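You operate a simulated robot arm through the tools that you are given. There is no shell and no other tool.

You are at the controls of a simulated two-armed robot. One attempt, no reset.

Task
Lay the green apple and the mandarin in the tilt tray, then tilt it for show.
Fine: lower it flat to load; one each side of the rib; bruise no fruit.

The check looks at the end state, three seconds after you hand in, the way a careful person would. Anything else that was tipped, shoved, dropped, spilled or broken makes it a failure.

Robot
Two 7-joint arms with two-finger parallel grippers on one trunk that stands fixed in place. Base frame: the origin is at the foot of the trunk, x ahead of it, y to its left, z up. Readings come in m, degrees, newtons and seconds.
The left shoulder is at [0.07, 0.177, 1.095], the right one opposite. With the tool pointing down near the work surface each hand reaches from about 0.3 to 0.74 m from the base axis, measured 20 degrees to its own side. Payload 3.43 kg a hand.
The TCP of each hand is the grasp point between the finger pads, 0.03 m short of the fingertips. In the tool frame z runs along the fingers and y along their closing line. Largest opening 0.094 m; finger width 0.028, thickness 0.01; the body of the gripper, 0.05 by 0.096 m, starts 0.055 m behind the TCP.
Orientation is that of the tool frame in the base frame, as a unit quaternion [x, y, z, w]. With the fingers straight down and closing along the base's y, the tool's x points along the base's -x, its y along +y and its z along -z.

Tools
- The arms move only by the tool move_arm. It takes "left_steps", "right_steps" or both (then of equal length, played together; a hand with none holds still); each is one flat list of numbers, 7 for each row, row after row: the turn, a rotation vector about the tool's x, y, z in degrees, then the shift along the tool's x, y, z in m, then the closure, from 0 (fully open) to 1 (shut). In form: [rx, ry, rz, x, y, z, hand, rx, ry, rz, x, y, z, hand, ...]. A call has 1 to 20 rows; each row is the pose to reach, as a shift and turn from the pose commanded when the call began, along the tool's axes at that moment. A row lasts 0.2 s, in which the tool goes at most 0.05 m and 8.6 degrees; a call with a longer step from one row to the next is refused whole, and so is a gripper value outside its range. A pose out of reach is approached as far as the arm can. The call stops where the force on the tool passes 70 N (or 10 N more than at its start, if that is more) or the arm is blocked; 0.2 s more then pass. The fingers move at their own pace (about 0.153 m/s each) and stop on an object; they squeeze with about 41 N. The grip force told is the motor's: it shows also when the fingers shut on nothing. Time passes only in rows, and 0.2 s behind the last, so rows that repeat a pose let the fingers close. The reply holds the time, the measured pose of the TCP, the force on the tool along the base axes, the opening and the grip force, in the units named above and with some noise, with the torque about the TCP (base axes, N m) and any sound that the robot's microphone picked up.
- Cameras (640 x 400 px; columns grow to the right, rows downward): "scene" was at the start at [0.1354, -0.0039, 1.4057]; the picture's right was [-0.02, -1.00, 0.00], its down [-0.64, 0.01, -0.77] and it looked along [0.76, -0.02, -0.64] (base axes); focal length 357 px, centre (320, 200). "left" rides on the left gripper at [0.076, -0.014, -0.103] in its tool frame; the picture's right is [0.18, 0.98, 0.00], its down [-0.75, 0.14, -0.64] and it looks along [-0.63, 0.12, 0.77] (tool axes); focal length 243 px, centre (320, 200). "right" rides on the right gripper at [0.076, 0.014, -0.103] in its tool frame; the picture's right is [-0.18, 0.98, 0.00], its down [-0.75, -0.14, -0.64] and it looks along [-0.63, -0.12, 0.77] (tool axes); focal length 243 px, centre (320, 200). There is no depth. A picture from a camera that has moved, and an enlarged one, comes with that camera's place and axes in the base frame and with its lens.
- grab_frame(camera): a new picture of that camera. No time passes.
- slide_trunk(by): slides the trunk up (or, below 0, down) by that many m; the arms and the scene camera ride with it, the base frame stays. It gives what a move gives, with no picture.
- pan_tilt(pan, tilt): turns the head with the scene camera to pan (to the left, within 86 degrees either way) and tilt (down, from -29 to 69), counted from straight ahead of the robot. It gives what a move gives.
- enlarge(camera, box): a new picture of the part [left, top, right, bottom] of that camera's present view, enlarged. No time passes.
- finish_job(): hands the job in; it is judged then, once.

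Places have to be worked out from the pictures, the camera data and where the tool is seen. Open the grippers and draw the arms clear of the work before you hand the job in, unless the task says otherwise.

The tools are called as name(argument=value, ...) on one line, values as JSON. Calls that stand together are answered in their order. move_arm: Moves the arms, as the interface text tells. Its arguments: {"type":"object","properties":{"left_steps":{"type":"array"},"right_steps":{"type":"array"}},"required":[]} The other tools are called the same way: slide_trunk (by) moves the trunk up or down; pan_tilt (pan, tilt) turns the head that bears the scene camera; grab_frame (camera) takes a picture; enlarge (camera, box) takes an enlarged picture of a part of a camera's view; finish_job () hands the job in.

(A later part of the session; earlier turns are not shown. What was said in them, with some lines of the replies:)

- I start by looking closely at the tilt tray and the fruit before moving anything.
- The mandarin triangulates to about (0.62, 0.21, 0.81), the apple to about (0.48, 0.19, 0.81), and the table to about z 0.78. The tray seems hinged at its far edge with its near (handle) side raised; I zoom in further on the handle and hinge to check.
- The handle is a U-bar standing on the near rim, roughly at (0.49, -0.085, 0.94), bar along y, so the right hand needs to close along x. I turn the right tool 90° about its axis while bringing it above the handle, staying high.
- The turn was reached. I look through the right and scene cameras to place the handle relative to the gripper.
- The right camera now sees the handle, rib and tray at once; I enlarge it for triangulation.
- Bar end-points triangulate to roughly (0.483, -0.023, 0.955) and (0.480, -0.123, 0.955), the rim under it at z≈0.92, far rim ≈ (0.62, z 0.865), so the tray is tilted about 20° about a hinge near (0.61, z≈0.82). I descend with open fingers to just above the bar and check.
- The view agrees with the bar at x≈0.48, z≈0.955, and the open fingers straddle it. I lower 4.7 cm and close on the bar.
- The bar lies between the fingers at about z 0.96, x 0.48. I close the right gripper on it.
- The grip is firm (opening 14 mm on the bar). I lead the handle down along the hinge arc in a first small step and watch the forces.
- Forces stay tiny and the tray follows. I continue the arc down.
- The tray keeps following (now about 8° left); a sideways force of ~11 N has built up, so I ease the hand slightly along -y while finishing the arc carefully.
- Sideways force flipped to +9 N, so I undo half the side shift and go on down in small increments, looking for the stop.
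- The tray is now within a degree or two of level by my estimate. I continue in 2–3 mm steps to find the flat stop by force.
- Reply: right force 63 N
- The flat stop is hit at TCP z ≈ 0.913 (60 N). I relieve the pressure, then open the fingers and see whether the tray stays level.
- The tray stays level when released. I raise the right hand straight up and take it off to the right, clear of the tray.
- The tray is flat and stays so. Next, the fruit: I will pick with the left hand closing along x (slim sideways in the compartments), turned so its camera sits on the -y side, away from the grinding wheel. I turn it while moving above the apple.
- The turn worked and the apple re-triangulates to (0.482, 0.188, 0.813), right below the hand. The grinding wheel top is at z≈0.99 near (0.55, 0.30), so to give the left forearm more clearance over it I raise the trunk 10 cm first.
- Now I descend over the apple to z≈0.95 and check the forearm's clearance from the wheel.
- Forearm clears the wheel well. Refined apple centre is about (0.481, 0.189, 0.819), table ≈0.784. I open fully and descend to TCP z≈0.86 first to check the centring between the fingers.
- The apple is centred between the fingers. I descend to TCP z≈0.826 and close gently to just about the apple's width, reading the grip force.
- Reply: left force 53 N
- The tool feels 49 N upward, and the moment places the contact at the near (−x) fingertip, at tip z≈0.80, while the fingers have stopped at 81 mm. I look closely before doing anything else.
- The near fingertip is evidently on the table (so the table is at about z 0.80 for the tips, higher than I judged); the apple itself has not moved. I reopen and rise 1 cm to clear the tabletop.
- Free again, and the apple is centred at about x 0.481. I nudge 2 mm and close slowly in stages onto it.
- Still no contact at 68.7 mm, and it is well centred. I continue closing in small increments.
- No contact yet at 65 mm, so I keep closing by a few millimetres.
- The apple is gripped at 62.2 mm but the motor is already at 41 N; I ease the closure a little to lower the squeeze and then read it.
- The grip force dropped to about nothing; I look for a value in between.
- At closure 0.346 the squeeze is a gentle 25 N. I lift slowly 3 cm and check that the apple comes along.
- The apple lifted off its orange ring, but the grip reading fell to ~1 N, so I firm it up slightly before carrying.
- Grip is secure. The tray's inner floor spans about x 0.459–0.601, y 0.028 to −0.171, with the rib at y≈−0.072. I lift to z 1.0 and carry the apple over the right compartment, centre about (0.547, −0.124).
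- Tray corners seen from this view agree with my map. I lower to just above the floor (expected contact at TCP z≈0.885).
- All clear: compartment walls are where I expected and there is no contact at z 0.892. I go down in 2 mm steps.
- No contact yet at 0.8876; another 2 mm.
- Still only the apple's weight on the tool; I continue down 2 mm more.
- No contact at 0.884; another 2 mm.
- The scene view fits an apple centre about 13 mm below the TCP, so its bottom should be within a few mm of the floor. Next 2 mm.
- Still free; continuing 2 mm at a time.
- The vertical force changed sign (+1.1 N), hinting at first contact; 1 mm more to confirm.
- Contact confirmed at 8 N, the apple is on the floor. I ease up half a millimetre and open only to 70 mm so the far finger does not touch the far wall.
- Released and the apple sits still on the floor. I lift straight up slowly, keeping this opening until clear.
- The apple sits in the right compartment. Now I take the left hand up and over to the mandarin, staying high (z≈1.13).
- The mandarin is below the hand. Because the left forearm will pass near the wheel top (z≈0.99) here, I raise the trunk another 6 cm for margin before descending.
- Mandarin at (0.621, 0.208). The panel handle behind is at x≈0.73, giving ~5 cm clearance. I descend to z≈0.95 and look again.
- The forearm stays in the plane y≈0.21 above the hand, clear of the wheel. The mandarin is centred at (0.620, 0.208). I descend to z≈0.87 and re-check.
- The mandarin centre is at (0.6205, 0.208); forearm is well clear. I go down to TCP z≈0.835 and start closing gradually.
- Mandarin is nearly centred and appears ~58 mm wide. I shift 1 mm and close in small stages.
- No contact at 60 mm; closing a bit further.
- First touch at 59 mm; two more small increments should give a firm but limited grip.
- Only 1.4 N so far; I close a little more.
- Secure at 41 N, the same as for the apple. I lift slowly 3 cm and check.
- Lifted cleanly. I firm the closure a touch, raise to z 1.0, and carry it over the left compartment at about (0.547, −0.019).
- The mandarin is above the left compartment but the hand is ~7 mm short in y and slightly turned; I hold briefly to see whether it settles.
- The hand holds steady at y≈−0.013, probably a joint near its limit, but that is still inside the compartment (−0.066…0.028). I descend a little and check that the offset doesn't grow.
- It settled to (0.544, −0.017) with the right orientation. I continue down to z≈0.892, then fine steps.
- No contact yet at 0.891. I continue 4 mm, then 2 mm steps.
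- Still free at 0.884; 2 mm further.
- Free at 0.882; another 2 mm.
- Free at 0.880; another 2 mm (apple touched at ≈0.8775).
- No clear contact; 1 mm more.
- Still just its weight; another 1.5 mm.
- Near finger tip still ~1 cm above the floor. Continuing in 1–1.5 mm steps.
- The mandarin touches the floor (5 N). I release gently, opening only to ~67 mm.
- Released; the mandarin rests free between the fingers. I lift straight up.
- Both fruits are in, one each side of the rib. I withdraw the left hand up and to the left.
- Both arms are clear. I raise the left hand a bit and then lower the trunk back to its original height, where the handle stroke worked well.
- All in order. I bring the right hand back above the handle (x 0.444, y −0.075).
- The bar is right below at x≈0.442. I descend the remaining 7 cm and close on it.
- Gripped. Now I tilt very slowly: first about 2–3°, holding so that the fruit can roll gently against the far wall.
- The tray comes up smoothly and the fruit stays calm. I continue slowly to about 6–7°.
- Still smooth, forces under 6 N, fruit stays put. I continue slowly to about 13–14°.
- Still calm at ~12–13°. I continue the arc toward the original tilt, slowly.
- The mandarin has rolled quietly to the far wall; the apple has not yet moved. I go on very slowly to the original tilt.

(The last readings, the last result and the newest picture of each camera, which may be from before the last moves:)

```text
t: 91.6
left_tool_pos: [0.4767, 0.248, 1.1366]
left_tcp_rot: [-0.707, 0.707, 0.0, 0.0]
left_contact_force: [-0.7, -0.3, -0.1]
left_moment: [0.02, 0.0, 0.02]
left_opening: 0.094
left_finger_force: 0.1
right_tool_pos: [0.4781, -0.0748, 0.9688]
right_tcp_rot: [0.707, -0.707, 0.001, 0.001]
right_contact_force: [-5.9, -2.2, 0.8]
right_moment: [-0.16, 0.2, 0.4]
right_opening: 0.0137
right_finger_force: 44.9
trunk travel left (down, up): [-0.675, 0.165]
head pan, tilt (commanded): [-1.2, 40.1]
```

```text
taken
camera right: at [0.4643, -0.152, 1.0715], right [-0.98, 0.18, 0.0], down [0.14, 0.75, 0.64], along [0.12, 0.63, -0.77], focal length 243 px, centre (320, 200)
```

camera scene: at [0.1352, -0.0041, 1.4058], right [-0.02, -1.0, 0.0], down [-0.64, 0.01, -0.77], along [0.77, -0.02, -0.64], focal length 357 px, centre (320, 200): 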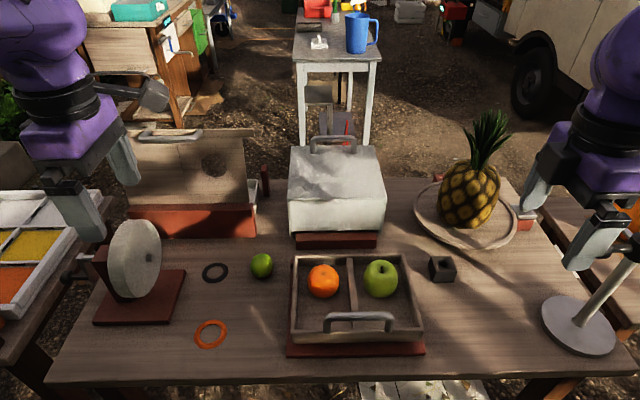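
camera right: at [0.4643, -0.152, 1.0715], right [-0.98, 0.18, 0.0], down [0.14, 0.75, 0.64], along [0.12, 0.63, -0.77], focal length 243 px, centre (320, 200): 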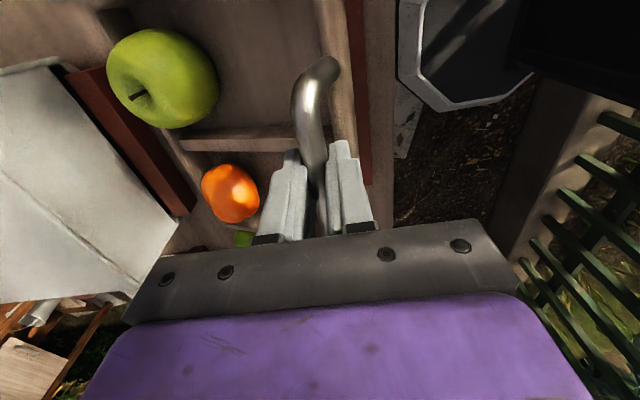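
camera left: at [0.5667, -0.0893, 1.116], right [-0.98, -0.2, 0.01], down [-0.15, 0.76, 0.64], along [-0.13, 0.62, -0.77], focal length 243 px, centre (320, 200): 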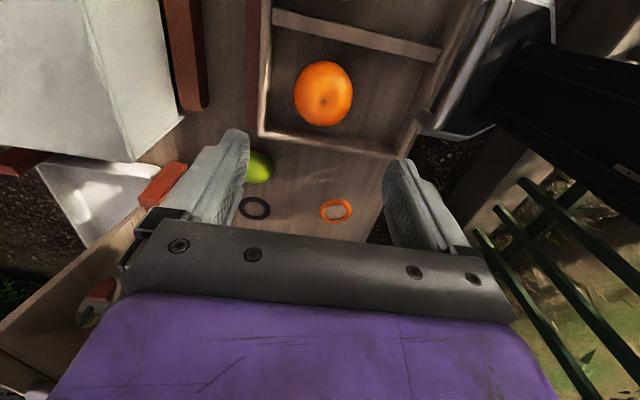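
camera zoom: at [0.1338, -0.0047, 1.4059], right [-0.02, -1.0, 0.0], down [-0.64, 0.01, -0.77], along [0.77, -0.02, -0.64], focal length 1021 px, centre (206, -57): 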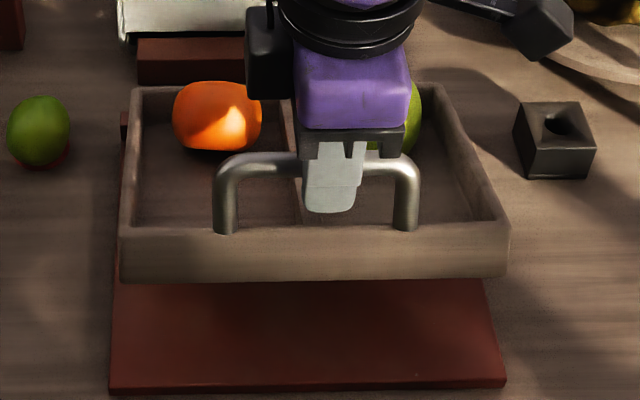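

The tilt is within about a degree of the original. I bring it the last couple of millimetres up and check whether there is an end stop.

move_arm(right_steps=[0, 0, 0, 0, -0.0007, -0.0008, 1, 0, 0, 0, 0, -0.0014, -0.0016, 1, 0, 0, 0, 0, -0.0021, -0.0024, 1, 0, 0, 0, 0, -0.0028, -0.003, 1, 0, 0, 0, 0, -0.0028, -0.003, 1, 0, 0, 0, 0, -0.0028, -0.003, 1])

enlarge(camera="scene", box=[270, 220, 450, 360])

```text
t: 93.0
left_tool_pos: [0.4776, 0.2477, 1.1373]
left_tcp_rot: [-0.707, 0.708, -0.001, 0.0]
left_contact_force: [0.2, -0.1, 0.2]
left_moment: [-0.04, -0.02, 0.0]
left_opening: 0.0939
left_finger_force: 0.1
right_tool_pos: [0.4814, -0.0751, 0.9706]
right_tcp_rot: [-0.707, 0.707, 0.0, 0.001]
right_contact_force: [-6.8, -0.6, 1.6]
right_moment: [0.03, 0.23, 0.44]
right_opening: 0.0137
right_finger_force: 44.3
trunk travel left (down, up): [-0.675, 0.165]
head pan, tilt (commanded): [-1.2, 40.1]
```

```text
2.86 times, centred on (360, 290) of scene
camera zoom: at [0.1335, -0.0041, 1.406], right [-0.02, -1.0, 0.0], down [-0.64, 0.01, -0.77], along [0.77, -0.02, -0.64], focal length 1021 px, centre (206, -57)
```

zoom: 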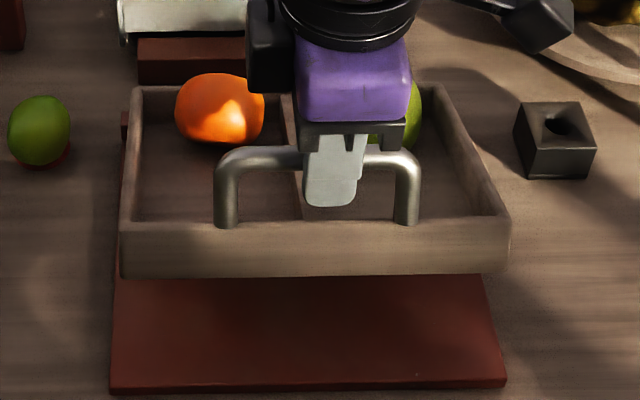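

The tray now matches its original tilt. Before letting go, I relax the hand by half a millimetre to see whether hinge friction holds the loaded tray by itself.

move_arm(right_steps=[0, 0, 0, 0, 0.0005, 0.0003, 1, 0, 0, 0, 0, 0.0005, 0.0003, 1, 0, 0, 0, 0, 0.0005, 0.0003, 1])

```text
t: 93.8
left_tool_pos: [0.4763, 0.2474, 1.1372]
left_tcp_rot: [-0.707, 0.707, 0.0, 0.001]
left_contact_force: [0.1, 0.1, 0.3]
left_moment: [0.0, 0.01, -0.01]
left_opening: 0.0941
left_finger_force: 0.1
right_tool_pos: [0.4802, -0.0753, 0.9712]
right_tcp_rot: [0.707, -0.707, 0.001, -0.001]
right_contact_force: [-6.4, 0.0, 6.1]
right_moment: [0.01, -0.1, 0.44]
right_opening: 0.0135
right_finger_force: 44.7
trunk travel left (down, up): [-0.675, 0.165]
head pan, tilt (commanded): [-1.2, 40.1]
```

The along-arc load is now about zero while the tray stays up, so friction holds it. I relieve the remaining radial pull and open the fingers slowly.

move_arm(right_steps=[0, 0, 0, 0, 0.0005, -0.0005, 1, 0, 0, 0, 0, 0.0005, -0.0005, 0.9, 0, 0, 0, 0, 0.0005, -0.0005, 0.8, 0, 0, 0, 0, 0.0005, -0.0005, 0.7, 0, 0, 0, 0, 0.0005, -0.0005, 0.6, 0, 0, 0, 0, 0.0005, -0.0005, 0.5, 0, 0, 0, 0, 0.0005, -0.0005, 0.4, 0, 0, 0, 0, 0.0005, -0.0005, 0.4])

enlarge(camera="scene", box=[270, 220, 450, 360])

grab_frame(camera="right")

```text
t: 95.6
left_tool_pos: [0.4768, 0.248, 1.136]
left_tcp_rot: [-0.707, 0.707, 0.001, 0.0]
left_contact_force: [-0.4, 0.2, 1.1]
left_moment: [-0.02, 0.01, 0.01]
left_opening: 0.094
left_finger_force: 0.0
right_tool_pos: [0.4804, -0.0759, 0.9686]
right_tcp_rot: [-0.707, 0.707, 0.0, 0.0]
right_contact_force: [-0.2, -0.1, 0.0]
right_moment: [-0.03, -0.01, -0.02]
right_opening: 0.0562
right_finger_force: 0.1
trunk travel left (down, up): [-0.675, 0.165]
head pan, tilt (commanded): [-1.2, 40.1]
```

```text
2.86 times, centred on (360, 290) of scene
camera zoom: at [0.1354, -0.0041, 1.4057], right [-0.02, -1.0, 0.0], down [-0.64, 0.01, -0.77], along [0.76, -0.02, -0.64], focal length 1021 px, centre (206, -57)
```

zoom: 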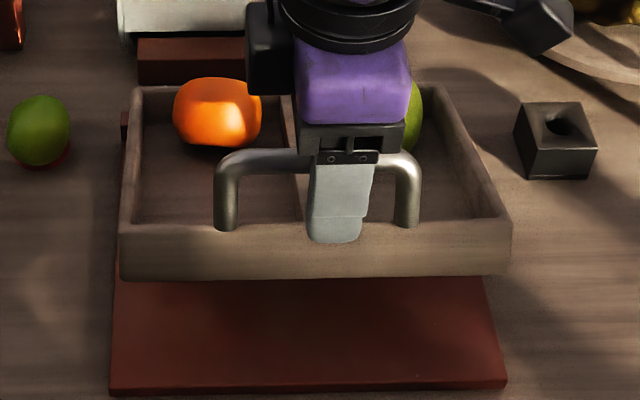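

```text
taken
camera right: at [0.4671, -0.1518, 1.0723], right [-0.98, 0.18, 0.0], down [0.14, 0.75, 0.64], along [0.12, 0.63, -0.77], focal length 243 px, centre (320, 200)
```

right: 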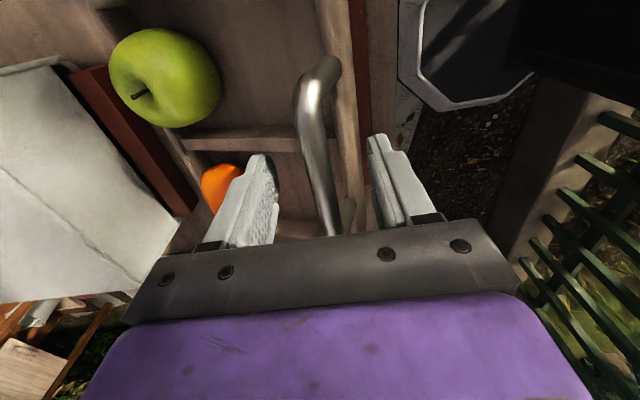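

Released, and the tray holds its tilt. I lift the hand straight up off the handle and check for any creep.

move_arm(right_steps=[0, 0, 0, 0, 0, -0.015, 0.4, 0, 0, 0, 0, 0, -0.04, 0.4, 0, 0, 0, 0, 0, -0.08, 0.4, 0, 0, 0, 0, 0, -0.12, 0.3, 0, 0, 0, 0, 0, -0.15, 0.2, 0, 0, 0, 0.04, 0, -0.15, 0.1, 0, 0, 0, 0.085, 0, -0.15, 0, 0, 0, 0, 0.13, 0, -0.15, 0, 0, 0, 0, 0.175, 0, -0.15, 0, 0, 0, 0, 0.22, 0, -0.15, 0, 0, 0, 0, 0.22, 0, -0.15, 0])

grab_frame(camera="scene")

enlarge(camera="scene", box=[270, 220, 450, 360])

grab_frame(camera="right")

```text
t: 98.0
left_tool_pos: [0.4776, 0.2492, 1.137]
left_tcp_rot: [0.707, -0.707, 0.0, -0.001]
left_contact_force: [0.7, -1.2, 1.0]
left_moment: [-0.02, -0.03, 0.01]
left_opening: 0.0939
left_finger_force: 0.0
right_tool_pos: [0.4809, -0.2988, 1.1194]
right_tcp_rot: [0.707, -0.707, 0.0, 0.001]
right_contact_force: [-0.6, -0.8, -0.1]
right_moment: [0.02, -0.03, -0.03]
right_opening: 0.0939
right_finger_force: 0.1
trunk travel left (down, up): [-0.675, 0.165]
head pan, tilt (commanded): [-1.2, 40.1]
```

```text
taken
camera scene: at [0.1355, -0.0031, 1.4057], right [-0.02, -1.0, 0.0], down [-0.64, 0.01, -0.77], along [0.76, -0.02, -0.64], focal length 357 px, centre (320, 200)
```

scene: 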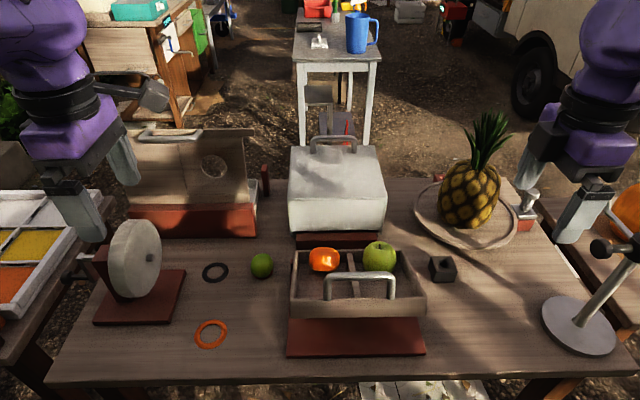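

```text
2.86 times, centred on (360, 290) of scene
camera zoom: at [0.1355, -0.0031, 1.4057], right [-0.02, -1.0, 0.0], down [-0.64, 0.01, -0.77], along [0.76, -0.02, -0.64], focal length 1021 px, centre (206, -57)
```

zoom: 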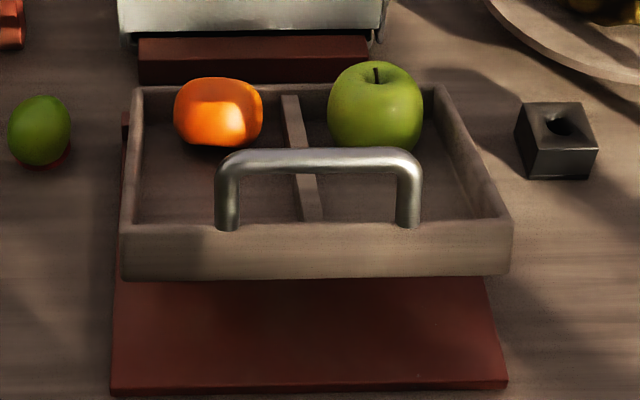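

```text
taken
camera right: at [0.4662, -0.3761, 1.2224], right [-0.98, 0.18, 0.0], down [0.14, 0.75, 0.64], along [0.12, 0.63, -0.77], focal length 243 px, centre (320, 200)
```

right: 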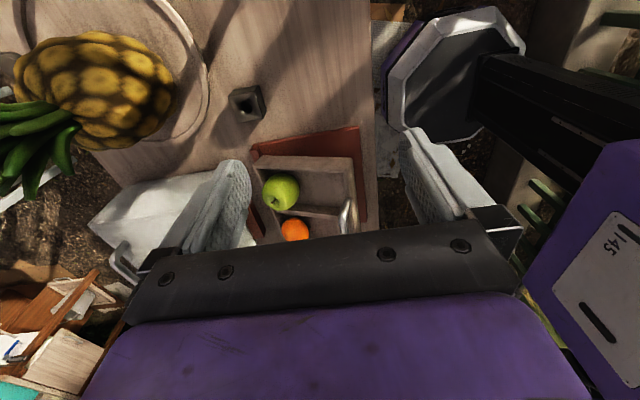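

The tray holds by itself with the fruit resting against the far wall, one each side of the rib. I compare with the very first view using the same enlargement.

enlarge(camera="scene", box=[260, 220, 460, 370])

enlarge(camera="scene", box=[280, 260, 380, 360])

```text
2.67 times, centred on (360, 295) of scene
camera zoom: at [0.1355, -0.0031, 1.4057], right [-0.02, -1.0, 0.0], down [-0.64, 0.01, -0.77], along [0.76, -0.02, -0.64], focal length 953 px, centre (213, -53)
```

zoom: 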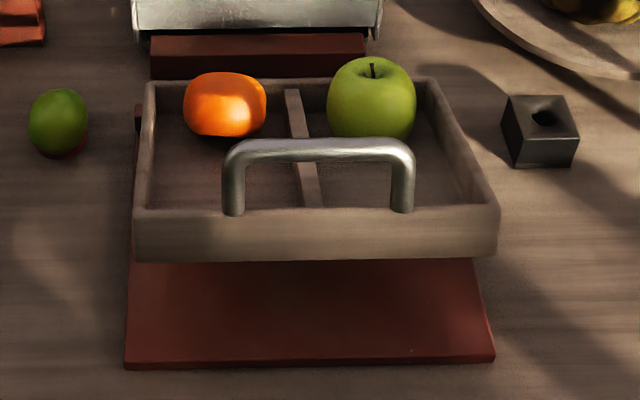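

```text
4.00 times, centred on (330, 310) of scene
camera zoom: at [0.1355, -0.0031, 1.4057], right [-0.02, -1.0, 0.0], down [-0.64, 0.01, -0.77], along [0.76, -0.02, -0.64], focal length 1430 px, centre (280, -240)
```

zoom: 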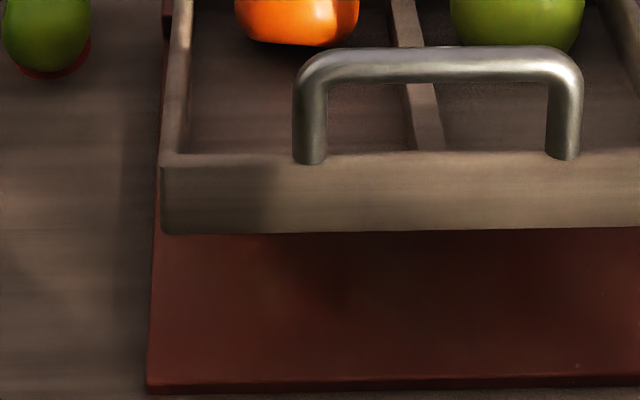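

The tilt is within about half a degree of the original and stable; rings, lime, block and the rest are undisturbed. I raise both open hands a bit further clear and let a couple of seconds pass to verify nothing creeps.

move_arm(left_steps=[0, 0, 0, 0, 0, -0.03, 0, 0, 0, 0, -0.01, 0, -0.06, 0, 0, 0, 0, -0.02, 0, -0.08, 0, 0, 0, 0, -0.02, 0, -0.08, 0, 0, 0, 0, -0.02, 0, -0.08, 0, 0, 0, 0, -0.02, 0, -0.08, 0, 0, 0, 0, -0.02, 0, -0.08, 0, 0, 0, 0, -0.02, 0, -0.08, 0, 0, 0, 0, -0.02, 0, -0.08, 0, 0, 0, 0, -0.02, 0, -0.08, 0], right_steps=[0, 0, 0, 0, 0, -0.03, 0, 0, 0, 0, 0.01, 0, -0.06, 0, 0, 0, 0, 0.02, 0, -0.08, 0, 0, 0, 0, 0.02, 0, -0.08, 0, 0, 0, 0, 0.02, 0, -0.08, 0, 0, 0, 0, 0.02, 0, -0.08, 0, 0, 0, 0, 0.02, 0, -0.08, 0, 0, 0, 0, 0.02, 0, -0.08, 0, 0, 0, 0, 0.02, 0, -0.08, 0, 0, 0, 0, 0.02, 0, -0.08, 0])

enlarge(camera="scene", box=[280, 260, 380, 360])

grab_frame(camera="scene")

```text
t: 100.2
left_tool_pos: [0.48, 0.2687, 1.2152]
left_tcp_rot: [-0.707, 0.707, 0.0, 0.0]
left_contact_force: [-0.4, 0.3, -0.7]
left_moment: [-0.01, 0.02, 0.01]
left_opening: 0.0941
left_finger_force: 0.1
right_tool_pos: [0.4794, -0.3166, 1.1976]
right_tcp_rot: [-0.707, 0.707, 0.0, 0.0]
right_contact_force: [-0.6, -0.2, -0.1]
right_moment: [-0.02, -0.01, -0.01]
right_opening: 0.094
right_finger_force: 0.0
trunk travel left (down, up): [-0.675, 0.165]
head pan, tilt (commanded): [-1.2, 40.1]
```

```text
4.00 times, centred on (330, 310) of scene
camera zoom: at [0.1353, -0.0042, 1.4057], right [-0.02, -1.0, 0.0], down [-0.64, 0.01, -0.77], along [0.76, -0.02, -0.64], focal length 1430 px, centre (280, -240)
```

zoom: 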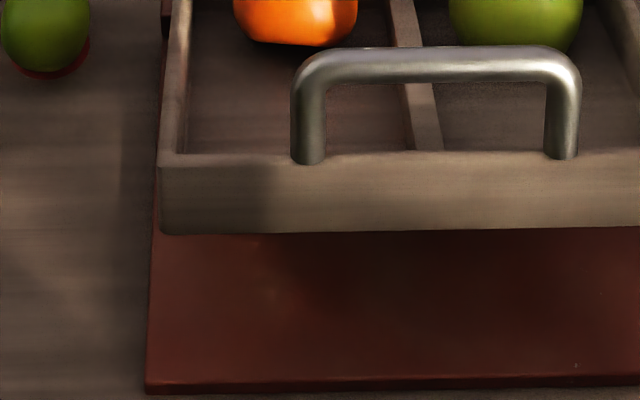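

```text
taken
camera scene: at [0.1353, -0.0042, 1.4057], right [-0.02, -1.0, 0.0], down [-0.64, 0.01, -0.77], along [0.76, -0.02, -0.64], focal length 357 px, centre (320, 200)
```

scene: 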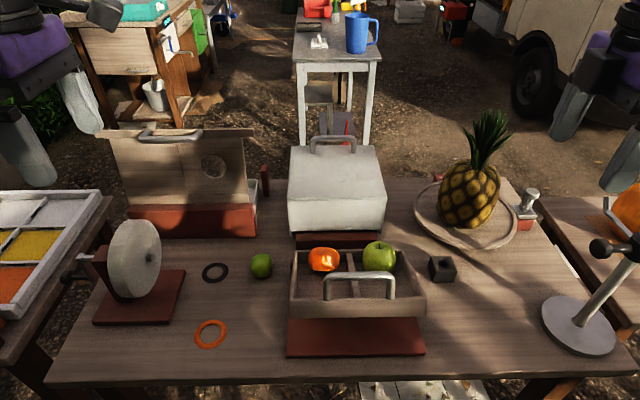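

The rows match the previous picture exactly, so there is no creep. The tray stands tilted with the mandarin left and the apple right of the rib, everything else is in place, and both open hands are clear. I hand the job in.

finish_job()

```text
The job is handed in.
```

The green apple and the mandarin are in the tilt tray, one on each side of the rib, and the tray is tilted again with both open hands drawn clear. The result of the check has not come back.

- **Loading:** I lowered the tray flat to its stop, then set the apple in the right compartment and the mandarin in the left. Both touched down gently.
- **Tilt:** I raised the tray slowly to within about half a degree of its starting tilt. It holds there by itself and did not move in the last couple of seconds I watched. Both fruits now rest against the far wall. The mandarin rolled there during the tilt, about 2 cm, and the apple slid or rolled there too.
- **Bruising:** I gripped each fruit at about 41 N, the gripper's normal squeeze. I saw no marks, but I have no direct way to check for bruises.
- **One slip:** On the first try at the apple, a fingertip pressed on the tabletop at about 49 N. The apple did not move, and I backed off before gripping it.
- **Everything else:** The lime, the block, the fruit rings and the other things on the table looked undisturbed in the last picture.
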